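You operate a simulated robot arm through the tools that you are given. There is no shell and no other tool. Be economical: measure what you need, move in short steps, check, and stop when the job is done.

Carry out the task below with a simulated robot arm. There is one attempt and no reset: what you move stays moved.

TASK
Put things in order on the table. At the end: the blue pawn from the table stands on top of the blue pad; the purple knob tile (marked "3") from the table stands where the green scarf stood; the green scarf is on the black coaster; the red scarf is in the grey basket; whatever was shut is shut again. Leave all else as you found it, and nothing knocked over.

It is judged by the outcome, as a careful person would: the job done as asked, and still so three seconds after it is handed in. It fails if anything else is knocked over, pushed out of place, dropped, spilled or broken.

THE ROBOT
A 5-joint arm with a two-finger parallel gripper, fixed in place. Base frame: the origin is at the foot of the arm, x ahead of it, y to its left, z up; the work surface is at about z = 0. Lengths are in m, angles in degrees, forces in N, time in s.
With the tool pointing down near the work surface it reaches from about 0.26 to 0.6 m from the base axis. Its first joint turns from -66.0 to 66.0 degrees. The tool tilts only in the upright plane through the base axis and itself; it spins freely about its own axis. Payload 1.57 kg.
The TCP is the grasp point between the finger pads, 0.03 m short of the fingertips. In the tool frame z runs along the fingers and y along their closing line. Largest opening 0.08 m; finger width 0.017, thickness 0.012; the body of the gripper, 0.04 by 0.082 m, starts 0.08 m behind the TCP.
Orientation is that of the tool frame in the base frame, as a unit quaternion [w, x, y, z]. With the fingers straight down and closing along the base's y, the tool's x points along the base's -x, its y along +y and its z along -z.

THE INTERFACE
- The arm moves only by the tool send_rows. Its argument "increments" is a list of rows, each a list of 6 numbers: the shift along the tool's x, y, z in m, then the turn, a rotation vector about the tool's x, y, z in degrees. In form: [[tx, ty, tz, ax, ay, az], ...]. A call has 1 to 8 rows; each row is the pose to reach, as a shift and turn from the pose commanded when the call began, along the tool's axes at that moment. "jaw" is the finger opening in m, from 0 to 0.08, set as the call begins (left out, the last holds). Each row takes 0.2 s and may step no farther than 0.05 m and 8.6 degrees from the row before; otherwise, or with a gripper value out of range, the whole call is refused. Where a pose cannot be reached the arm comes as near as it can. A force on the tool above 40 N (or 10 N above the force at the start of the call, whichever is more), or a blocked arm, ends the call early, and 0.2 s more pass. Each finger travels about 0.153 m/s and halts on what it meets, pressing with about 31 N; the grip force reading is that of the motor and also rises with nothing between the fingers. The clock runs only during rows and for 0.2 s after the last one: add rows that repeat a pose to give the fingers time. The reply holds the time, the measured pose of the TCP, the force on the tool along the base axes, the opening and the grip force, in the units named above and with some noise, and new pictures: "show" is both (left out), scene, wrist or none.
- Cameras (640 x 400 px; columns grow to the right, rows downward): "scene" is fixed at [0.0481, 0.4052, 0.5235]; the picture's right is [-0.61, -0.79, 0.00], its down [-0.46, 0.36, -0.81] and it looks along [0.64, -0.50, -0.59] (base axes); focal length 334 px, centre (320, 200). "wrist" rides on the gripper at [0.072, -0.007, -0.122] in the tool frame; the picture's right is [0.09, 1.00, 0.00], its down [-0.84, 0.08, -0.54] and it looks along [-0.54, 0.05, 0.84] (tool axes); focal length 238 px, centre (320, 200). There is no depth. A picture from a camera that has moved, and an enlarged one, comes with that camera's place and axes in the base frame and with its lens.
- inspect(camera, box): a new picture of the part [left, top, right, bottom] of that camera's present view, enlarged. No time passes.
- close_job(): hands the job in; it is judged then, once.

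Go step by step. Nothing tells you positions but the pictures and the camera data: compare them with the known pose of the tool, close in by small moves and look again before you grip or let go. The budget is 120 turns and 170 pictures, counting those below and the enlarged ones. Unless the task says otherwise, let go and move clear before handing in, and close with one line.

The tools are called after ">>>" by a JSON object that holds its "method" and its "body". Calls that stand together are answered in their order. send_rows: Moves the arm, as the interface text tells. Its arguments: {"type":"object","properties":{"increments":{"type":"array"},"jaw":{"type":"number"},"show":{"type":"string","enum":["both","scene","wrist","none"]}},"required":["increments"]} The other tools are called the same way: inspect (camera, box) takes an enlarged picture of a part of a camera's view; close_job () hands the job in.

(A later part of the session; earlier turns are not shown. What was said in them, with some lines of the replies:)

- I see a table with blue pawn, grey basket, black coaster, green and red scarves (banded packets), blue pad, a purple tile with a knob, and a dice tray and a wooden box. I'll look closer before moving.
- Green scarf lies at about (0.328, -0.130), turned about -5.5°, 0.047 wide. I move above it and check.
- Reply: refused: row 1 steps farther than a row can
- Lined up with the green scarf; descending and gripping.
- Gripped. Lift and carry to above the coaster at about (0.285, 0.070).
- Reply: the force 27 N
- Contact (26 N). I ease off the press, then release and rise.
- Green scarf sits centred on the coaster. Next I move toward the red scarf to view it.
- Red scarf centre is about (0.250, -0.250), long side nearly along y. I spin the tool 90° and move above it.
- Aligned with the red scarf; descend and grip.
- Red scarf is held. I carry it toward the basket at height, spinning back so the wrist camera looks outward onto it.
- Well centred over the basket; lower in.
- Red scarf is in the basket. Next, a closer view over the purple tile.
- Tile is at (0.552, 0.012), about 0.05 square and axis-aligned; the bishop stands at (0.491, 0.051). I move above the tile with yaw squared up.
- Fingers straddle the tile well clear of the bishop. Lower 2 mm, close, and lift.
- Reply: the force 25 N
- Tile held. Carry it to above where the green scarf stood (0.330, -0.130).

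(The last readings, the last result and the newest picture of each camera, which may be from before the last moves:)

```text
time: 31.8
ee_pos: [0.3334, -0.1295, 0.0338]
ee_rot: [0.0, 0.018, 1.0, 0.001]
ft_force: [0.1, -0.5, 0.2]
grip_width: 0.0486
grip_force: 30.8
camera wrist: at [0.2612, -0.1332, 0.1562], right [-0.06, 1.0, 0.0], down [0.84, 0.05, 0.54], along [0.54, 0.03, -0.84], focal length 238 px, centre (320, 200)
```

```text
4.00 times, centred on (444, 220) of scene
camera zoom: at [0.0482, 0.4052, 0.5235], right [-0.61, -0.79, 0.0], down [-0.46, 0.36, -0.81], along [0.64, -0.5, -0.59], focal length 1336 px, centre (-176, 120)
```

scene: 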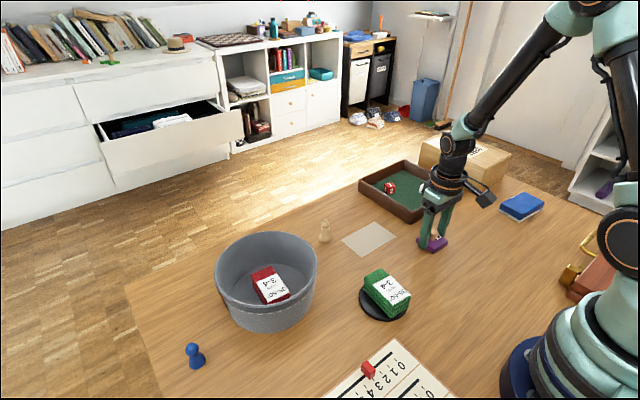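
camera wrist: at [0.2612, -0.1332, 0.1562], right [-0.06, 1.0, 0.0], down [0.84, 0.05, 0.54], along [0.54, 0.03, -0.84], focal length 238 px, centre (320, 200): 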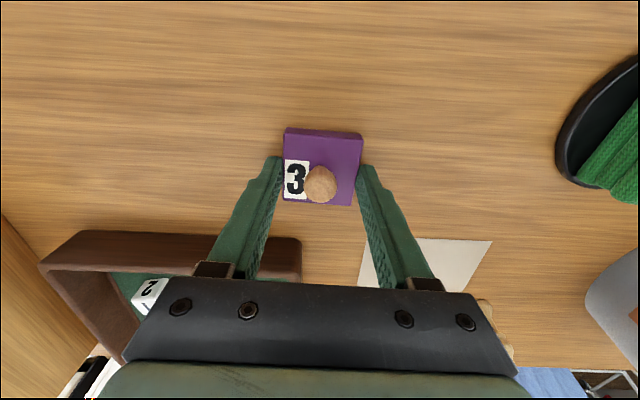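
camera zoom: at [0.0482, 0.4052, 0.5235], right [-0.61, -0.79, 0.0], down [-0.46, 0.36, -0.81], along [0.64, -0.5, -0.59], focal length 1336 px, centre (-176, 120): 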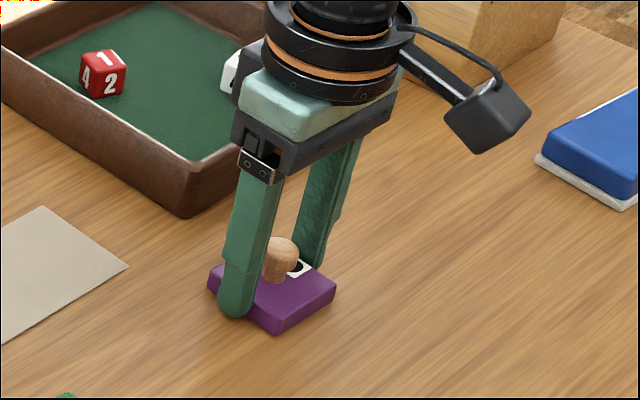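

On the table essentially; release and rise.

>>> {"method": "send_rows", "body": {"increments": [[0, 0, 0.0005, 0, 0, 0], [0, 0, 0.0005, 0, 0, 0], [0, 0, -0.04, 0, 0, 0], [0, 0, -0.08, 0, 0, 0], [0, 0, -0.12, 0, 0, 0], [0, 0, -0.16, 0, 0, 0], [0, 0, -0.16, 0, 0, 0]], "jaw": 0.07}}

```text
time: 33.4
ee_pos: [0.3326, -0.1285, 0.1931]
ee_rot: [-0.001, 0.017, 1.0, 0.0]
ft_force: [0.2, 0.0, 0.4]
grip_width: 0.0701
grip_force: 0.0
camera wrist: at [0.261, -0.1322, 0.3152], right [-0.06, 1.0, 0.0], down [0.84, 0.05, 0.54], along [0.54, 0.03, -0.84], focal length 238 px, centre (320, 200)
```

scene: 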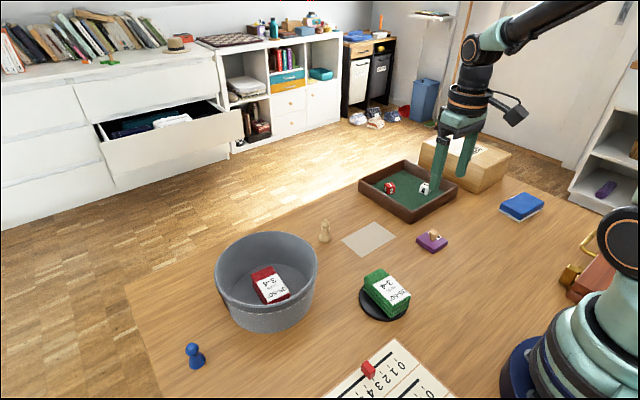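
wrist: 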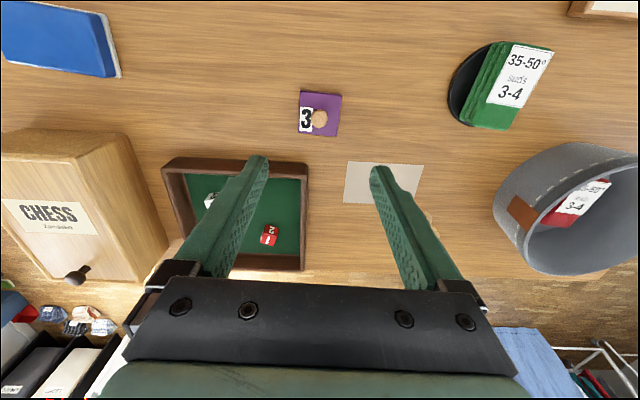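

Tile placed. Now to the blue pawn, around (0.390, 0.392).

>>> {"method": "send_rows", "body": {"increments": [[0, 0.045, 0, 0, 0, 0], [0, 0.09, 0, 0, 0, 0], [0, 0.135, 0, 0, 0, 0], [0, 0.18, 0, 0, 0, 0], [0, 0.225, 0, 0, 0, 0], [0, 0.27, 0, 0, 0, 0], [0, 0.315, 0, 0, 0, 0], [0, 0.36, 0, 0, 0, 0]], "show": "none"}}

>>> {"method": "send_rows", "body": {"increments": [[0, 0.045, 0, 0, 0, 0], [0, 0.09, 0, 0, 0, 0], [0, 0.135, 0.03, 0, 0, 0], [0, 0.155, 0.05, 0, 0, 0], [0, 0.155, 0.05, 0, 0, 0]]}}

>>> {"method": "inspect", "body": {"camera": "scene", "box": [150, 320, 246, 395]}}

```text
time: 35.2
ee_pos: [0.3441, 0.2317, 0.1914]
ee_rot: [0.001, 0.018, 1.0, -0.001]
ft_force: [0.2, -0.2, -0.6]
grip_width: 0.0697
grip_force: 0.1
```

```text
refused: row 3 steps farther than a row can; nothing moved
```

```text
5.33 times, centred on (198, 358) of scene
camera zoom: at [0.0482, 0.4051, 0.5235], right [-0.61, -0.79, 0.0], down [-0.46, 0.36, -0.81], along [0.64, -0.5, -0.59], focal length 1781 px, centre (971, -640)
```

zoom: 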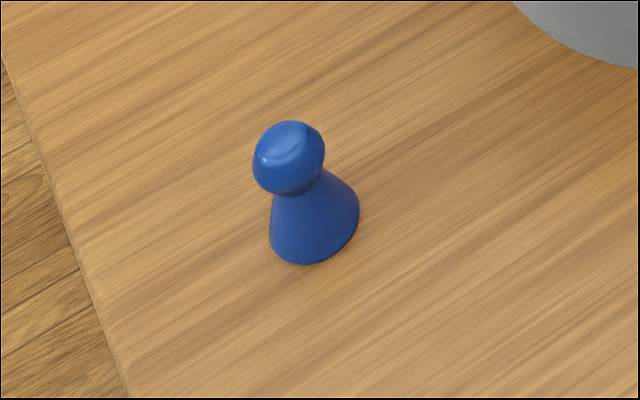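

>>> {"method": "send_rows", "body": {"increments": [[-0.004, 0.04, 0, 0, 0, 0], [-0.008, 0.08, 0, 0, 0, 0], [-0.011, 0.12, 0.02, 0, 0, 0], [-0.011, 0.153, 0.045, 0, 0, 0], [-0.011, 0.153, 0.045, 0, 0, 0]]}}

>>> {"method": "inspect", "body": {"camera": "wrist", "box": [240, 80, 400, 180]}}

```text
time: 36.4
ee_pos: [0.3616, 0.3844, 0.1461]
ee_rot: [-0.001, 0.018, 1.0, 0.0]
ft_force: [0.0, 0.7, 0.4]
grip_width: 0.07
grip_force: 0.2
camera wrist: at [0.29, 0.3804, 0.2691], right [-0.06, 1.0, 0.0], down [0.84, 0.05, 0.54], along [0.54, 0.03, -0.84], focal length 238 px, centre (320, 200)
```

scene: 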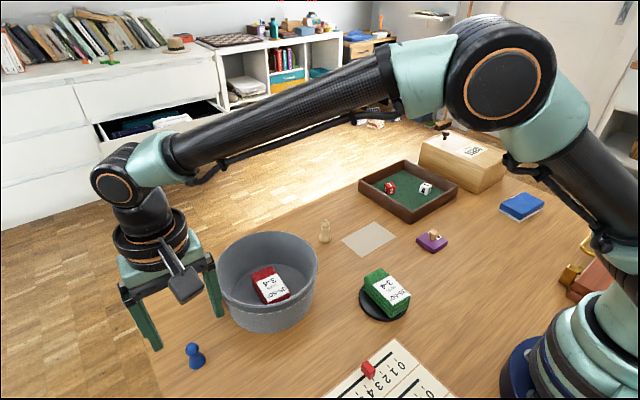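
wrist: 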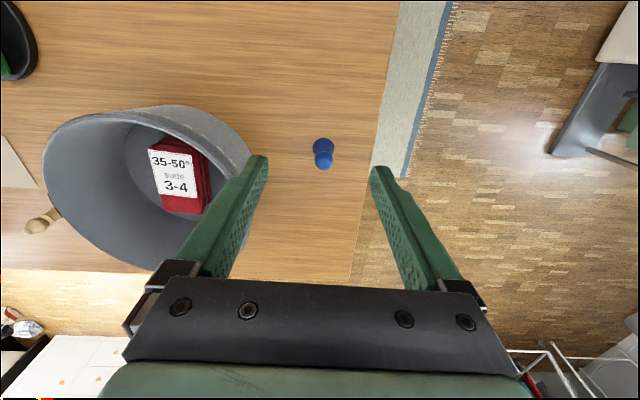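

```text
4.00 times, centred on (320, 130) of wrist
camera zoom: at [0.29, 0.3804, 0.2691], right [-0.06, 1.0, 0.0], down [0.84, 0.05, 0.54], along [0.54, 0.03, -0.84], focal length 953 px, centre (320, 480)
```

zoom: 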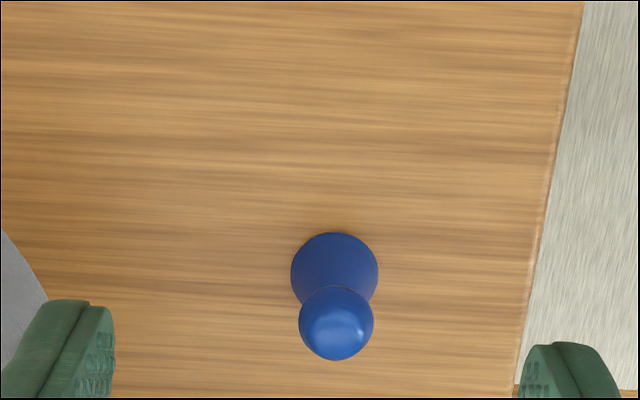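

Pawn stands at (0.390, 0.390), head centre about z 0.036. I'll lower to grip its head.

>>> {"method": "send_rows", "body": {"increments": [[-0.0283, 0.0065, 0, 0, 0, 0], [-0.0283, 0.0065, 0.04, 0, 0, 0], [-0.0283, 0.0065, 0.075, 0, 0, 0], [-0.0283, 0.0065, 0.096, 0, 0, 0], [-0.0283, 0.0065, 0.096, 0, 0, 0]], "jaw": 0.06}}

>>> {"method": "inspect", "body": {"camera": "scene", "box": [130, 290, 258, 390]}}

>>> {"method": "inspect", "body": {"camera": "wrist", "box": [240, 100, 400, 200]}}

```text
time: 37.6
ee_pos: [0.3914, 0.3906, 0.0533]
ee_rot: [0.0, 0.018, 1.0, 0.0]
ft_force: [-0.4, 0.2, 0.0]
grip_width: 0.0598
grip_force: 0.1
camera wrist: at [0.3195, 0.3858, 0.1742], right [-0.06, 1.0, 0.0], down [0.84, 0.05, 0.54], along [0.54, 0.03, -0.84], focal length 238 px, centre (320, 200)
```

scene: 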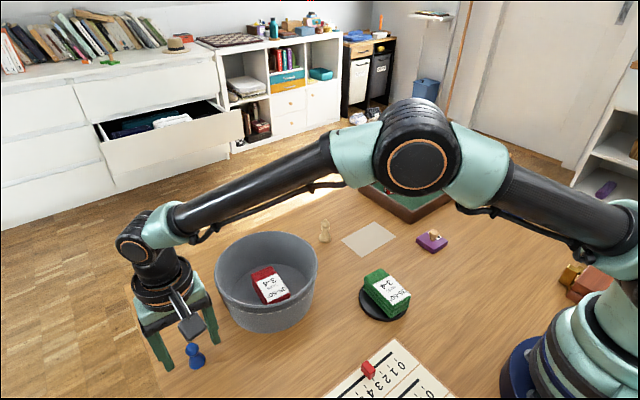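
wrist: 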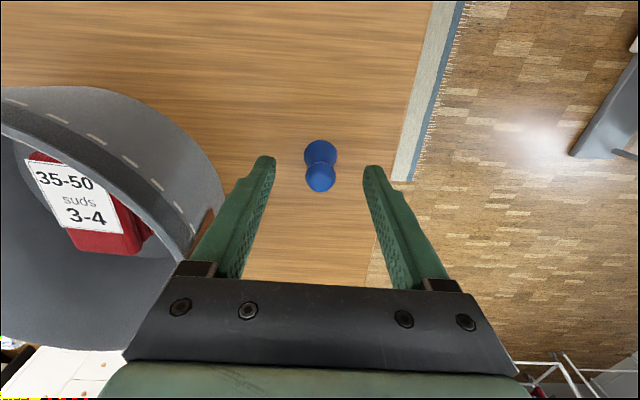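

```text
4.00 times, centred on (194, 340) of scene
camera zoom: at [0.0482, 0.4052, 0.5235], right [-0.61, -0.79, 0.0], down [-0.46, 0.36, -0.81], along [0.64, -0.5, -0.59], focal length 1336 px, centre (824, -360)
```

zoom: 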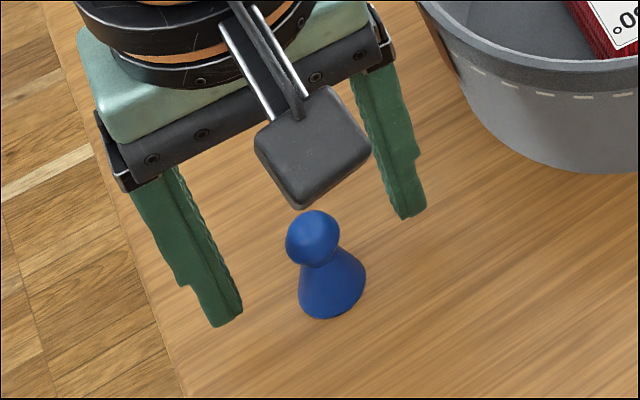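

```text
4.00 times, centred on (320, 150) of wrist
camera zoom: at [0.3195, 0.3858, 0.1742], right [-0.06, 1.0, 0.0], down [0.84, 0.05, 0.54], along [0.54, 0.03, -0.84], focal length 953 px, centre (320, 400)
```

zoom: 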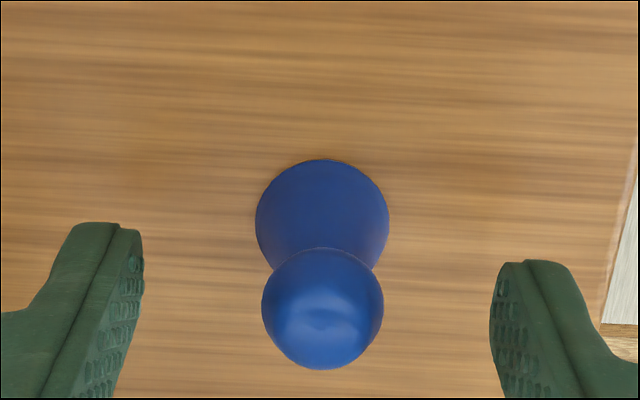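

Centred. Lower 3 mm and close.

>>> {"method": "send_rows", "body": {"increments": [[0, 0, 0.003, 0, 0, 0]], "jaw": 0.035, "show": "none"}}

>>> {"method": "send_rows", "body": {"increments": [[0, 0, 0, 0, 0, 0], [0, 0, 0, 0, 0, 0], [0, 0, 0, 0, 0, 0]], "jaw": 0.01, "show": "none"}}

>>> {"method": "inspect", "body": {"camera": "wrist", "box": [240, 100, 400, 200]}}

```text
time: 38.0
ee_pos: [0.3913, 0.3895, 0.051]
ee_rot: [0.0, 0.017, 1.0, 0.0]
ft_force: [0.4, -0.1, -0.1]
grip_width: 0.0349
grip_force: 0.0
```

```text
time: 38.8
ee_pos: [0.3904, 0.3897, 0.0502]
ee_rot: [0.001, 0.018, 1.0, 0.0]
ft_force: [0.7, 1.3, -0.1]
grip_width: 0.0173
grip_force: 31.5
```

```text
4.00 times, centred on (320, 150) of wrist
camera zoom: at [0.3191, 0.3851, 0.1721], right [-0.06, 1.0, 0.0], down [0.84, 0.05, 0.54], along [0.54, 0.03, -0.84], focal length 953 px, centre (320, 400)
```

zoom: 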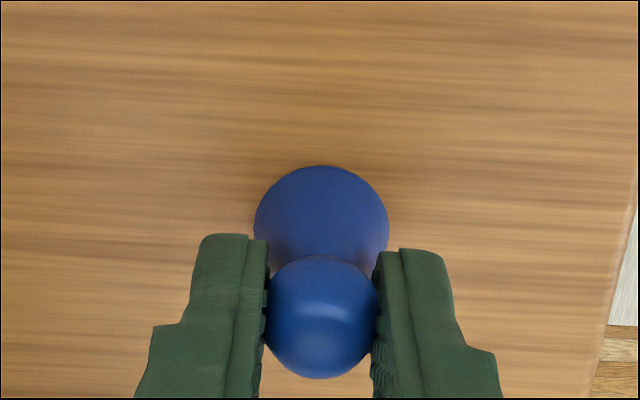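

Gripped on the head. Lift and check the pawn is held.

>>> {"method": "send_rows", "body": {"increments": [[0, 0, -0.03, 0, 0, 0], [0, 0, -0.07, 0, 0, 0], [0, 0, -0.11, 0, 0, 0], [0, 0, -0.15, 0, 0, 0], [0, 0, -0.15, 0, 0, 0]]}}

```text
time: 40.0
ee_pos: [0.3894, 0.3899, 0.203]
ee_rot: [0.0, 0.017, 1.0, 0.0]
ft_force: [-0.2, -0.9, 0.5]
grip_width: 0.0171
grip_force: 30.9
camera wrist: at [0.3172, 0.3855, 0.324], right [-0.06, 1.0, 0.0], down [0.84, 0.05, 0.54], along [0.54, 0.03, -0.84], focal length 238 px, centre (320, 200)
```

scene: 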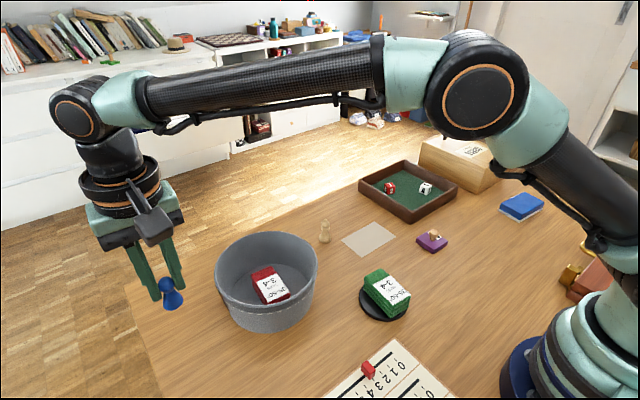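
wrist: 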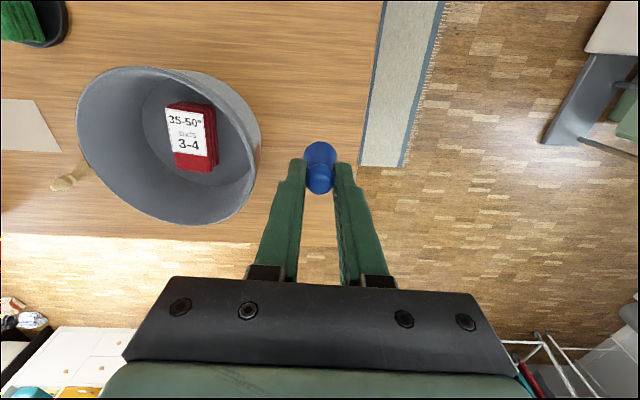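

>>> {"method": "send_rows", "body": {"increments": [[0.0044, -0.0462, 0, 0, 0, 0], [0.0088, -0.0924, 0, 0, 0, 0], [0.0132, -0.1386, 0, 0, 0, 0], [0.0176, -0.1848, 0, 0, 0, 0], [0.022, -0.231, 0, 0, 0, 0], [0.0264, -0.2772, 0, 0, 0, 0], [0.0308, -0.3234, 0, 0, 0, 0], [0.0352, -0.3696, 0, 0, 0, 0]], "show": "none"}}

>>> {"method": "send_rows", "body": {"increments": [[0.0044, -0.0462, 0, 0, 0, 0], [0.0088, -0.0924, 0, 0, 0, 0], [0.0132, -0.1386, 0, 0, 0, 0], [0.0176, -0.1848, 0, 0, 0, 0], [0.022, -0.231, 0, 0, 0, 0], [0.0264, -0.2772, 0, 0, 0, 0], [0.0308, -0.3234, 0, 0, 0, 0], [0.0308, -0.3234, 0, 0, 0, 0]]}}

>>> {"method": "inspect", "body": {"camera": "scene", "box": [440, 100, 600, 225]}}

```text
time: 41.8
ee_pos: [0.3434, 0.019, 0.1998]
ee_rot: [0.0, 0.018, 1.0, 0.0]
ft_force: [0.3, -0.5, 0.2]
grip_width: 0.0171
grip_force: 31.3
```

```text
time: 43.6
ee_pos: [0.2966, -0.3011, 0.1997]
ee_rot: [0.0, 0.018, 1.0, 0.0]
ft_force: [0.7, -0.5, 0.3]
grip_width: 0.0174
grip_force: 31.1
camera wrist: at [0.2253, -0.3055, 0.3228], right [-0.06, 1.0, 0.0], down [0.84, 0.05, 0.54], along [0.54, 0.03, -0.84], focal length 238 px, centre (320, 200)
```

scene: 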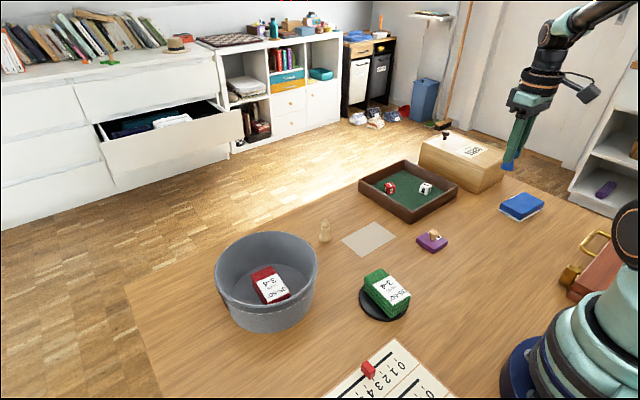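
wrist: 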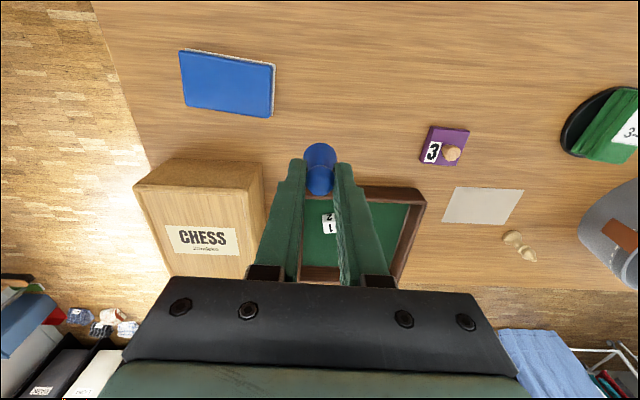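

```text
3.20 times, centred on (520, 162) of scene
camera zoom: at [0.0482, 0.4052, 0.5235], right [-0.61, -0.79, 0.0], down [-0.46, 0.36, -0.81], along [0.64, -0.5, -0.59], focal length 1069 px, centre (-320, 320)
```

zoom: 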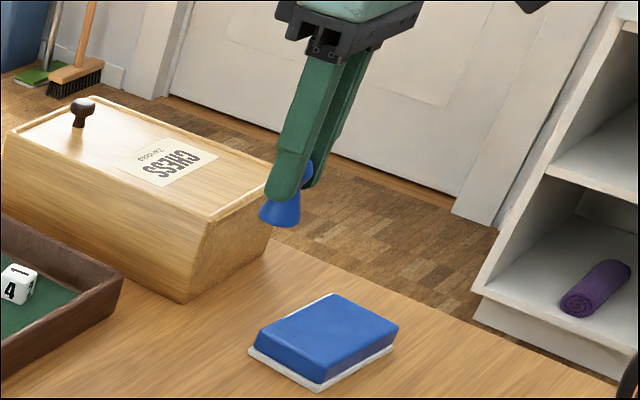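

Pad centre is about (0.269, -0.408). Move above it and lower partway.

>>> {"method": "send_rows", "body": {"increments": [[0.008, -0.036, 0, 0, 0, 0], [0.016, -0.072, 0, 0, 0, 0], [0.0249, -0.107, 0, 0, 0, 0], [0.0249, -0.107, 0.04, 0, 0, 0], [0.0249, -0.107, 0.08, 0, 0, 0], [0.0249, -0.107, 0.08, 0, 0, 0]]}}

>>> {"method": "inspect", "body": {"camera": "scene", "box": [460, 130, 588, 230]}}

>>> {"method": "inspect", "body": {"camera": "wrist", "box": [240, 80, 400, 200]}}

```text
time: 45.0
ee_pos: [0.2716, -0.406, 0.1207]
ee_rot: [0.0, 0.018, 1.0, 0.0]
ft_force: [-0.9, 0.0, -0.1]
grip_width: 0.0175
grip_force: 30.8
camera wrist: at [0.1996, -0.4098, 0.2421], right [-0.06, 1.0, 0.0], down [0.84, 0.05, 0.54], along [0.54, 0.03, -0.84], focal length 238 px, centre (320, 200)
```

scene: 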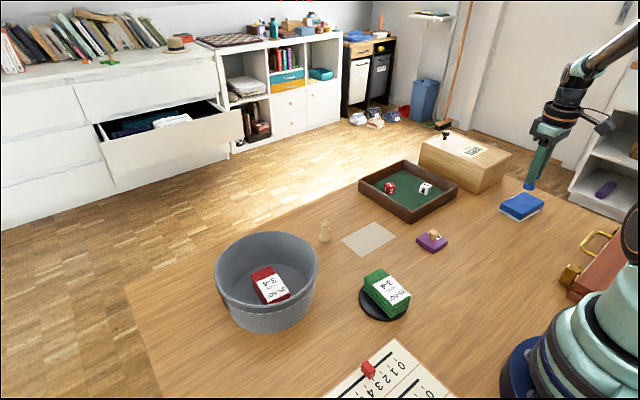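
wrist: 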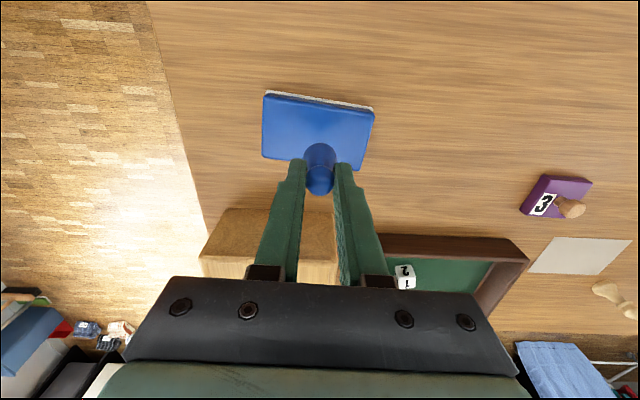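

```text
4.00 times, centred on (524, 180) of scene
camera zoom: at [0.0482, 0.4052, 0.5235], right [-0.61, -0.79, 0.0], down [-0.46, 0.36, -0.81], along [0.64, -0.5, -0.59], focal length 1336 px, centre (-496, 280)
```

zoom: 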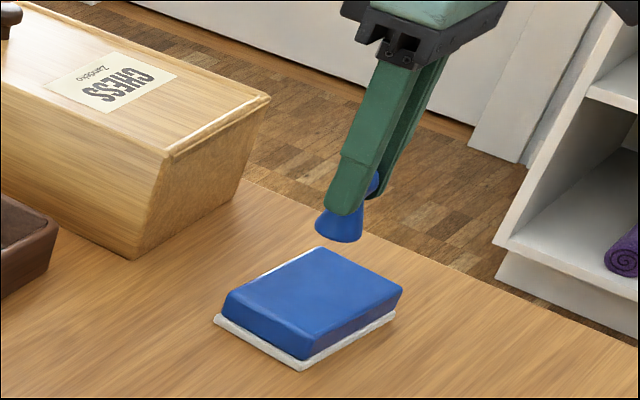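

```text
3.33 times, centred on (320, 140) of wrist
camera zoom: at [0.1996, -0.4098, 0.2421], right [-0.06, 1.0, 0.0], down [0.84, 0.05, 0.54], along [0.54, 0.03, -0.84], focal length 794 px, centre (320, 400)
```

zoom: 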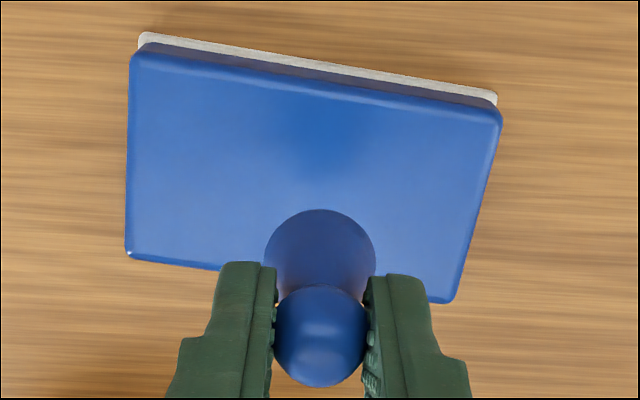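

>>> {"method": "send_rows", "body": {"increments": [[0.002, -0.003, 0.02, 0, 0, 0], [0.002, -0.003, 0.034, 0, 0, 0], [0.002, -0.003, 0.034, 0, 0, 0]], "show": "none"}}

>>> {"method": "inspect", "body": {"camera": "scene", "box": [480, 155, 560, 225]}}

```text
time: 45.8
ee_pos: [0.2683, -0.41, 0.0855]
ee_rot: [-0.001, 0.017, 1.0, 0.0]
ft_force: [-0.5, -0.1, -0.1]
grip_width: 0.0171
grip_force: 31.2
```

```text
5.71 times, centred on (520, 190) of scene
camera zoom: at [0.0482, 0.4052, 0.5235], right [-0.61, -0.79, 0.0], down [-0.46, 0.36, -0.81], along [0.64, -0.5, -0.59], focal length 1909 px, centre (-823, 257)
```

zoom: 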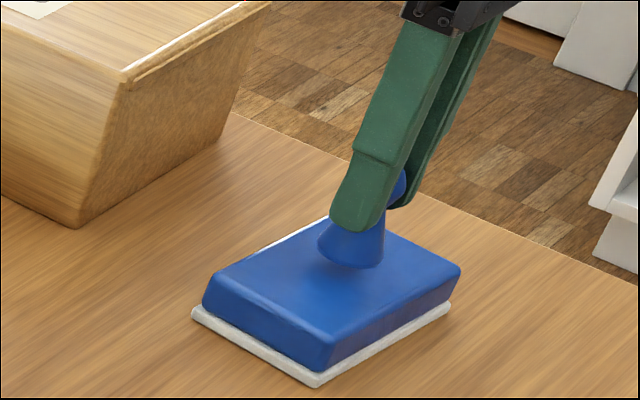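

>>> {"method": "send_rows", "body": {"increments": [[0, 0, 0.002, 0, 0, 0], [0, 0, 0.004, 0, 0, 0], [0, 0, 0.004, 0, 0, 0]], "show": "none"}}

>>> {"method": "inspect", "body": {"camera": "scene", "box": [480, 155, 560, 225]}}

```text
time: 46.6
ee_pos: [0.2674, -0.4107, 0.0817]
ee_rot: [-0.001, 0.017, 1.0, 0.0]
ft_force: [-1.1, -0.6, -0.1]
grip_width: 0.0172
grip_force: 31.1
```

```text
5.71 times, centred on (520, 190) of scene
camera zoom: at [0.0481, 0.4052, 0.5235], right [-0.61, -0.79, 0.0], down [-0.46, 0.36, -0.81], along [0.64, -0.5, -0.59], focal length 1909 px, centre (-823, 257)
```

zoom: 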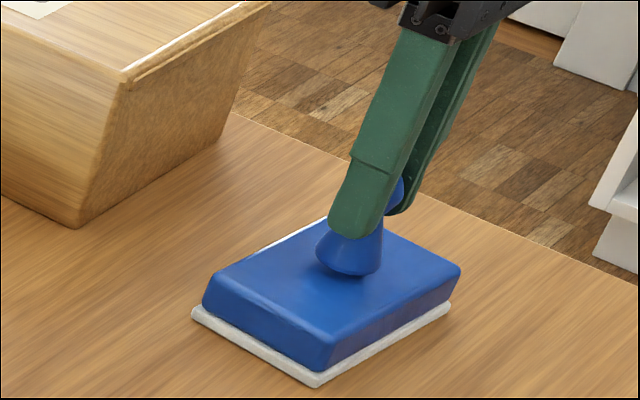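

Still a small gap below the pawn; I keep lowering in 2 mm steps.

>>> {"method": "send_rows", "body": {"increments": [[0, 0, 0.002, 0, 0, 0], [0, 0, 0.003, 0, 0, 0], [0, 0, 0.003, 0, 0, 0]], "show": "none"}}

>>> {"method": "inspect", "body": {"camera": "scene", "box": [480, 155, 560, 225]}}

```text
time: 47.4
ee_pos: [0.2675, -0.4114, 0.0787]
ee_rot: [-0.001, 0.018, 1.0, 0.0]
ft_force: [-0.1, -0.6, 0.4]
grip_width: 0.0174
grip_force: 31.4
```

```text
5.71 times, centred on (520, 190) of scene
camera zoom: at [0.0481, 0.4052, 0.5235], right [-0.61, -0.79, 0.0], down [-0.46, 0.36, -0.81], along [0.64, -0.5, -0.59], focal length 1909 px, centre (-823, 257)
```

zoom: 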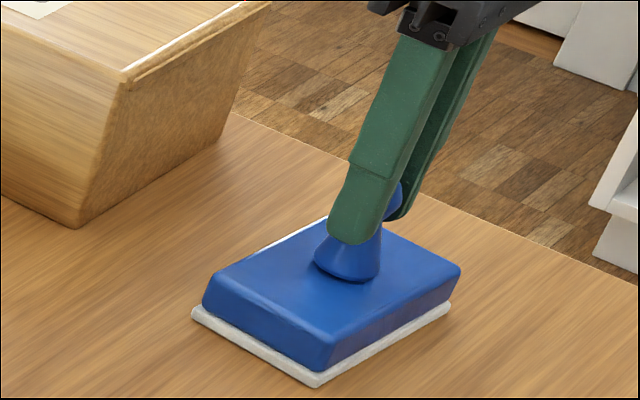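

>>> {"method": "send_rows", "body": {"increments": [[0, 0, 0.001, 0, 0, 0], [0, 0, 0.002, 0, 0, 0], [0, 0, 0.002, 0, 0, 0]], "show": "none"}}

>>> {"method": "inspect", "body": {"camera": "scene", "box": [480, 155, 560, 225]}}

```text
time: 48.2
ee_pos: [0.2685, -0.411, 0.0772]
ee_rot: [-0.001, 0.018, 1.0, 0.001]
ft_force: [-1.9, 0.1, 1.3]
grip_width: 0.017
grip_force: 31.4
```

```text
5.71 times, centred on (520, 190) of scene
camera zoom: at [0.0481, 0.4052, 0.5235], right [-0.61, -0.79, 0.0], down [-0.46, 0.36, -0.81], along [0.64, -0.5, -0.59], focal length 1909 px, centre (-823, 257)
```

zoom: 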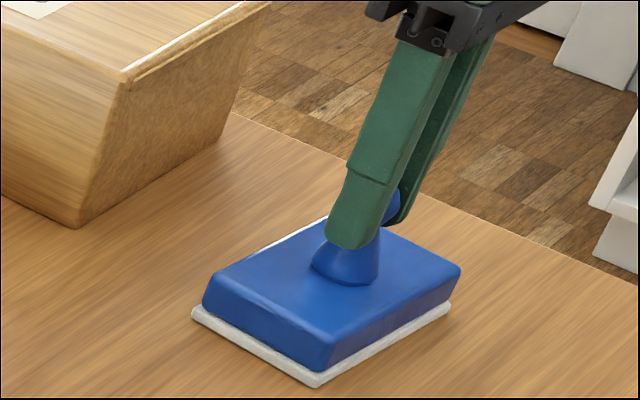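

>>> {"method": "send_rows", "body": {"increments": [[0, 0, 0.001, 0, 0, 0], [0, 0, 0.001, 0, 0, 0]], "show": "none"}}

>>> {"method": "inspect", "body": {"camera": "scene", "box": [480, 155, 560, 225]}}

```text
time: 48.8
ee_pos: [0.2684, -0.4101, 0.0763]
ee_rot: [0.0, 0.017, 1.0, 0.0]
ft_force: [-2.0, 0.4, 4.3]
grip_width: 0.0173
grip_force: 30.8
```

```text
5.71 times, centred on (520, 190) of scene
camera zoom: at [0.0481, 0.4052, 0.5235], right [-0.61, -0.79, 0.0], down [-0.46, 0.36, -0.81], along [0.64, -0.5, -0.59], focal length 1909 px, centre (-823, 257)
```

zoom: 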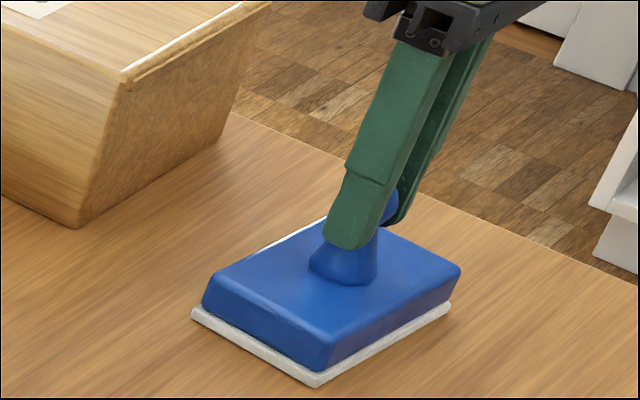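

Contact at about 4 N. Open gently, then rise.

>>> {"method": "send_rows", "body": {"increments": [[0, 0, 0, 0, 0, 0], [0, 0, 0, 0, 0, 0]], "jaw": 0.045, "show": "none"}}

>>> {"method": "inspect", "body": {"camera": "scene", "box": [480, 155, 560, 225]}}

>>> {"method": "send_rows", "body": {"increments": [[0, 0, -0.02, 0, 0, 0], [0, 0, -0.05, 0, 0, 0], [0, 0, -0.09, 0, 0, 0], [0, 0, -0.13, 0, 0, 0], [-0.03, 0.03, -0.14, 0, 0, 0], [-0.03, 0.03, -0.14, 0, 0, 0]]}}

>>> {"method": "inspect", "body": {"camera": "scene", "box": [290, 150, 560, 330]}}

```text
time: 49.4
ee_pos: [0.2687, -0.4107, 0.0762]
ee_rot: [0.0, 0.018, 1.0, 0.0]
ft_force: [-0.1, -0.2, -0.7]
grip_width: 0.045
grip_force: 0.0
```

```text
5.71 times, centred on (520, 190) of scene
camera zoom: at [0.0481, 0.4052, 0.5235], right [-0.61, -0.79, 0.0], down [-0.46, 0.36, -0.81], along [0.64, -0.5, -0.59], focal length 1909 px, centre (-823, 257)
```

zoom: 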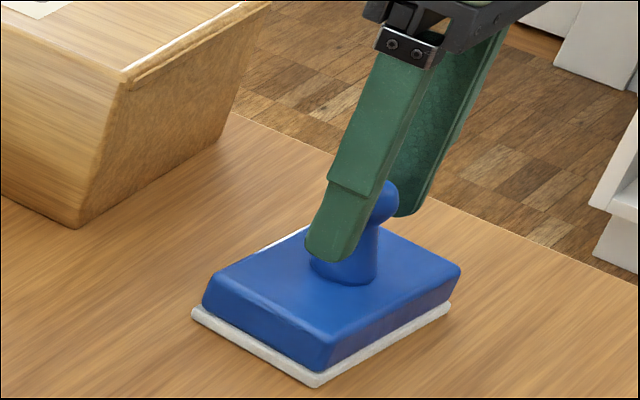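

```text
time: 50.8
ee_pos: [0.2984, -0.3805, 0.2162]
ee_rot: [0.0, 0.019, 1.0, 0.0]
ft_force: [-0.1, 0.6, 0.7]
grip_width: 0.0449
grip_force: 0.1
camera wrist: at [0.2268, -0.3847, 0.338], right [-0.06, 1.0, 0.0], down [0.84, 0.05, 0.54], along [0.54, 0.03, -0.84], focal length 238 px, centre (320, 200)
```

scene: 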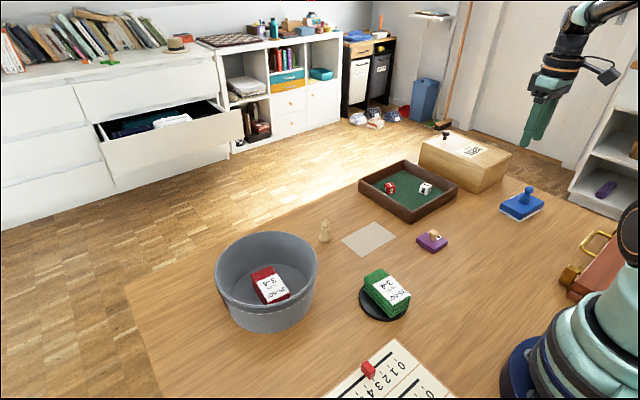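
wrist: 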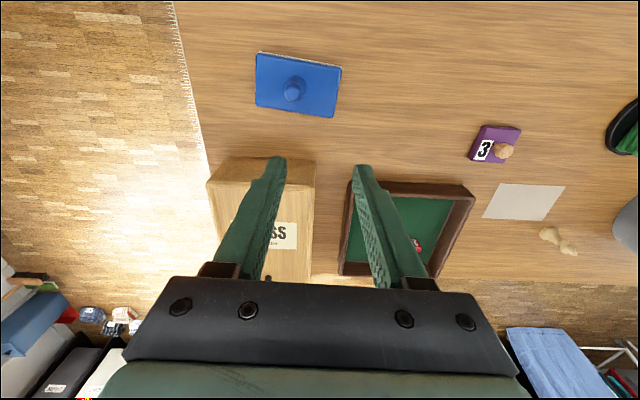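

```text
2.22 times, centred on (425, 240) of scene
camera zoom: at [0.0481, 0.4052, 0.5235], right [-0.61, -0.79, 0.0], down [-0.46, 0.36, -0.81], along [0.64, -0.5, -0.59], focal length 742 px, centre (87, 111)
```

zoom: 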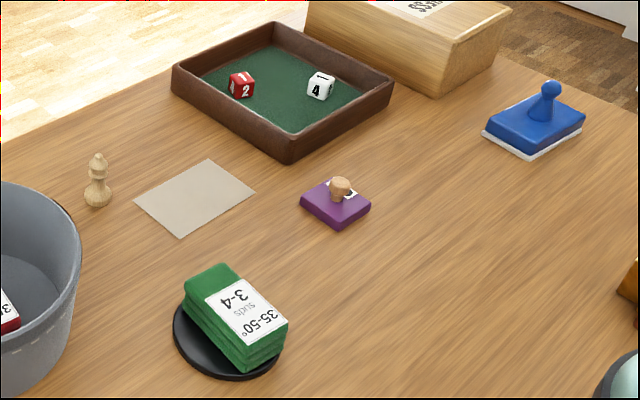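

The pawn stands on the blue pad, the tile is where the green scarf stood, the green scarf is on the coaster and the red scarf is in the basket. Nothing shut was opened, and the arm is clear, so I'm handing in.

>>> {"method": "close_job", "body": {}}

```text
The job is handed in.
```

The job is handed in: all four items are where you asked, nothing was knocked over, and nothing that was shut had to be opened.
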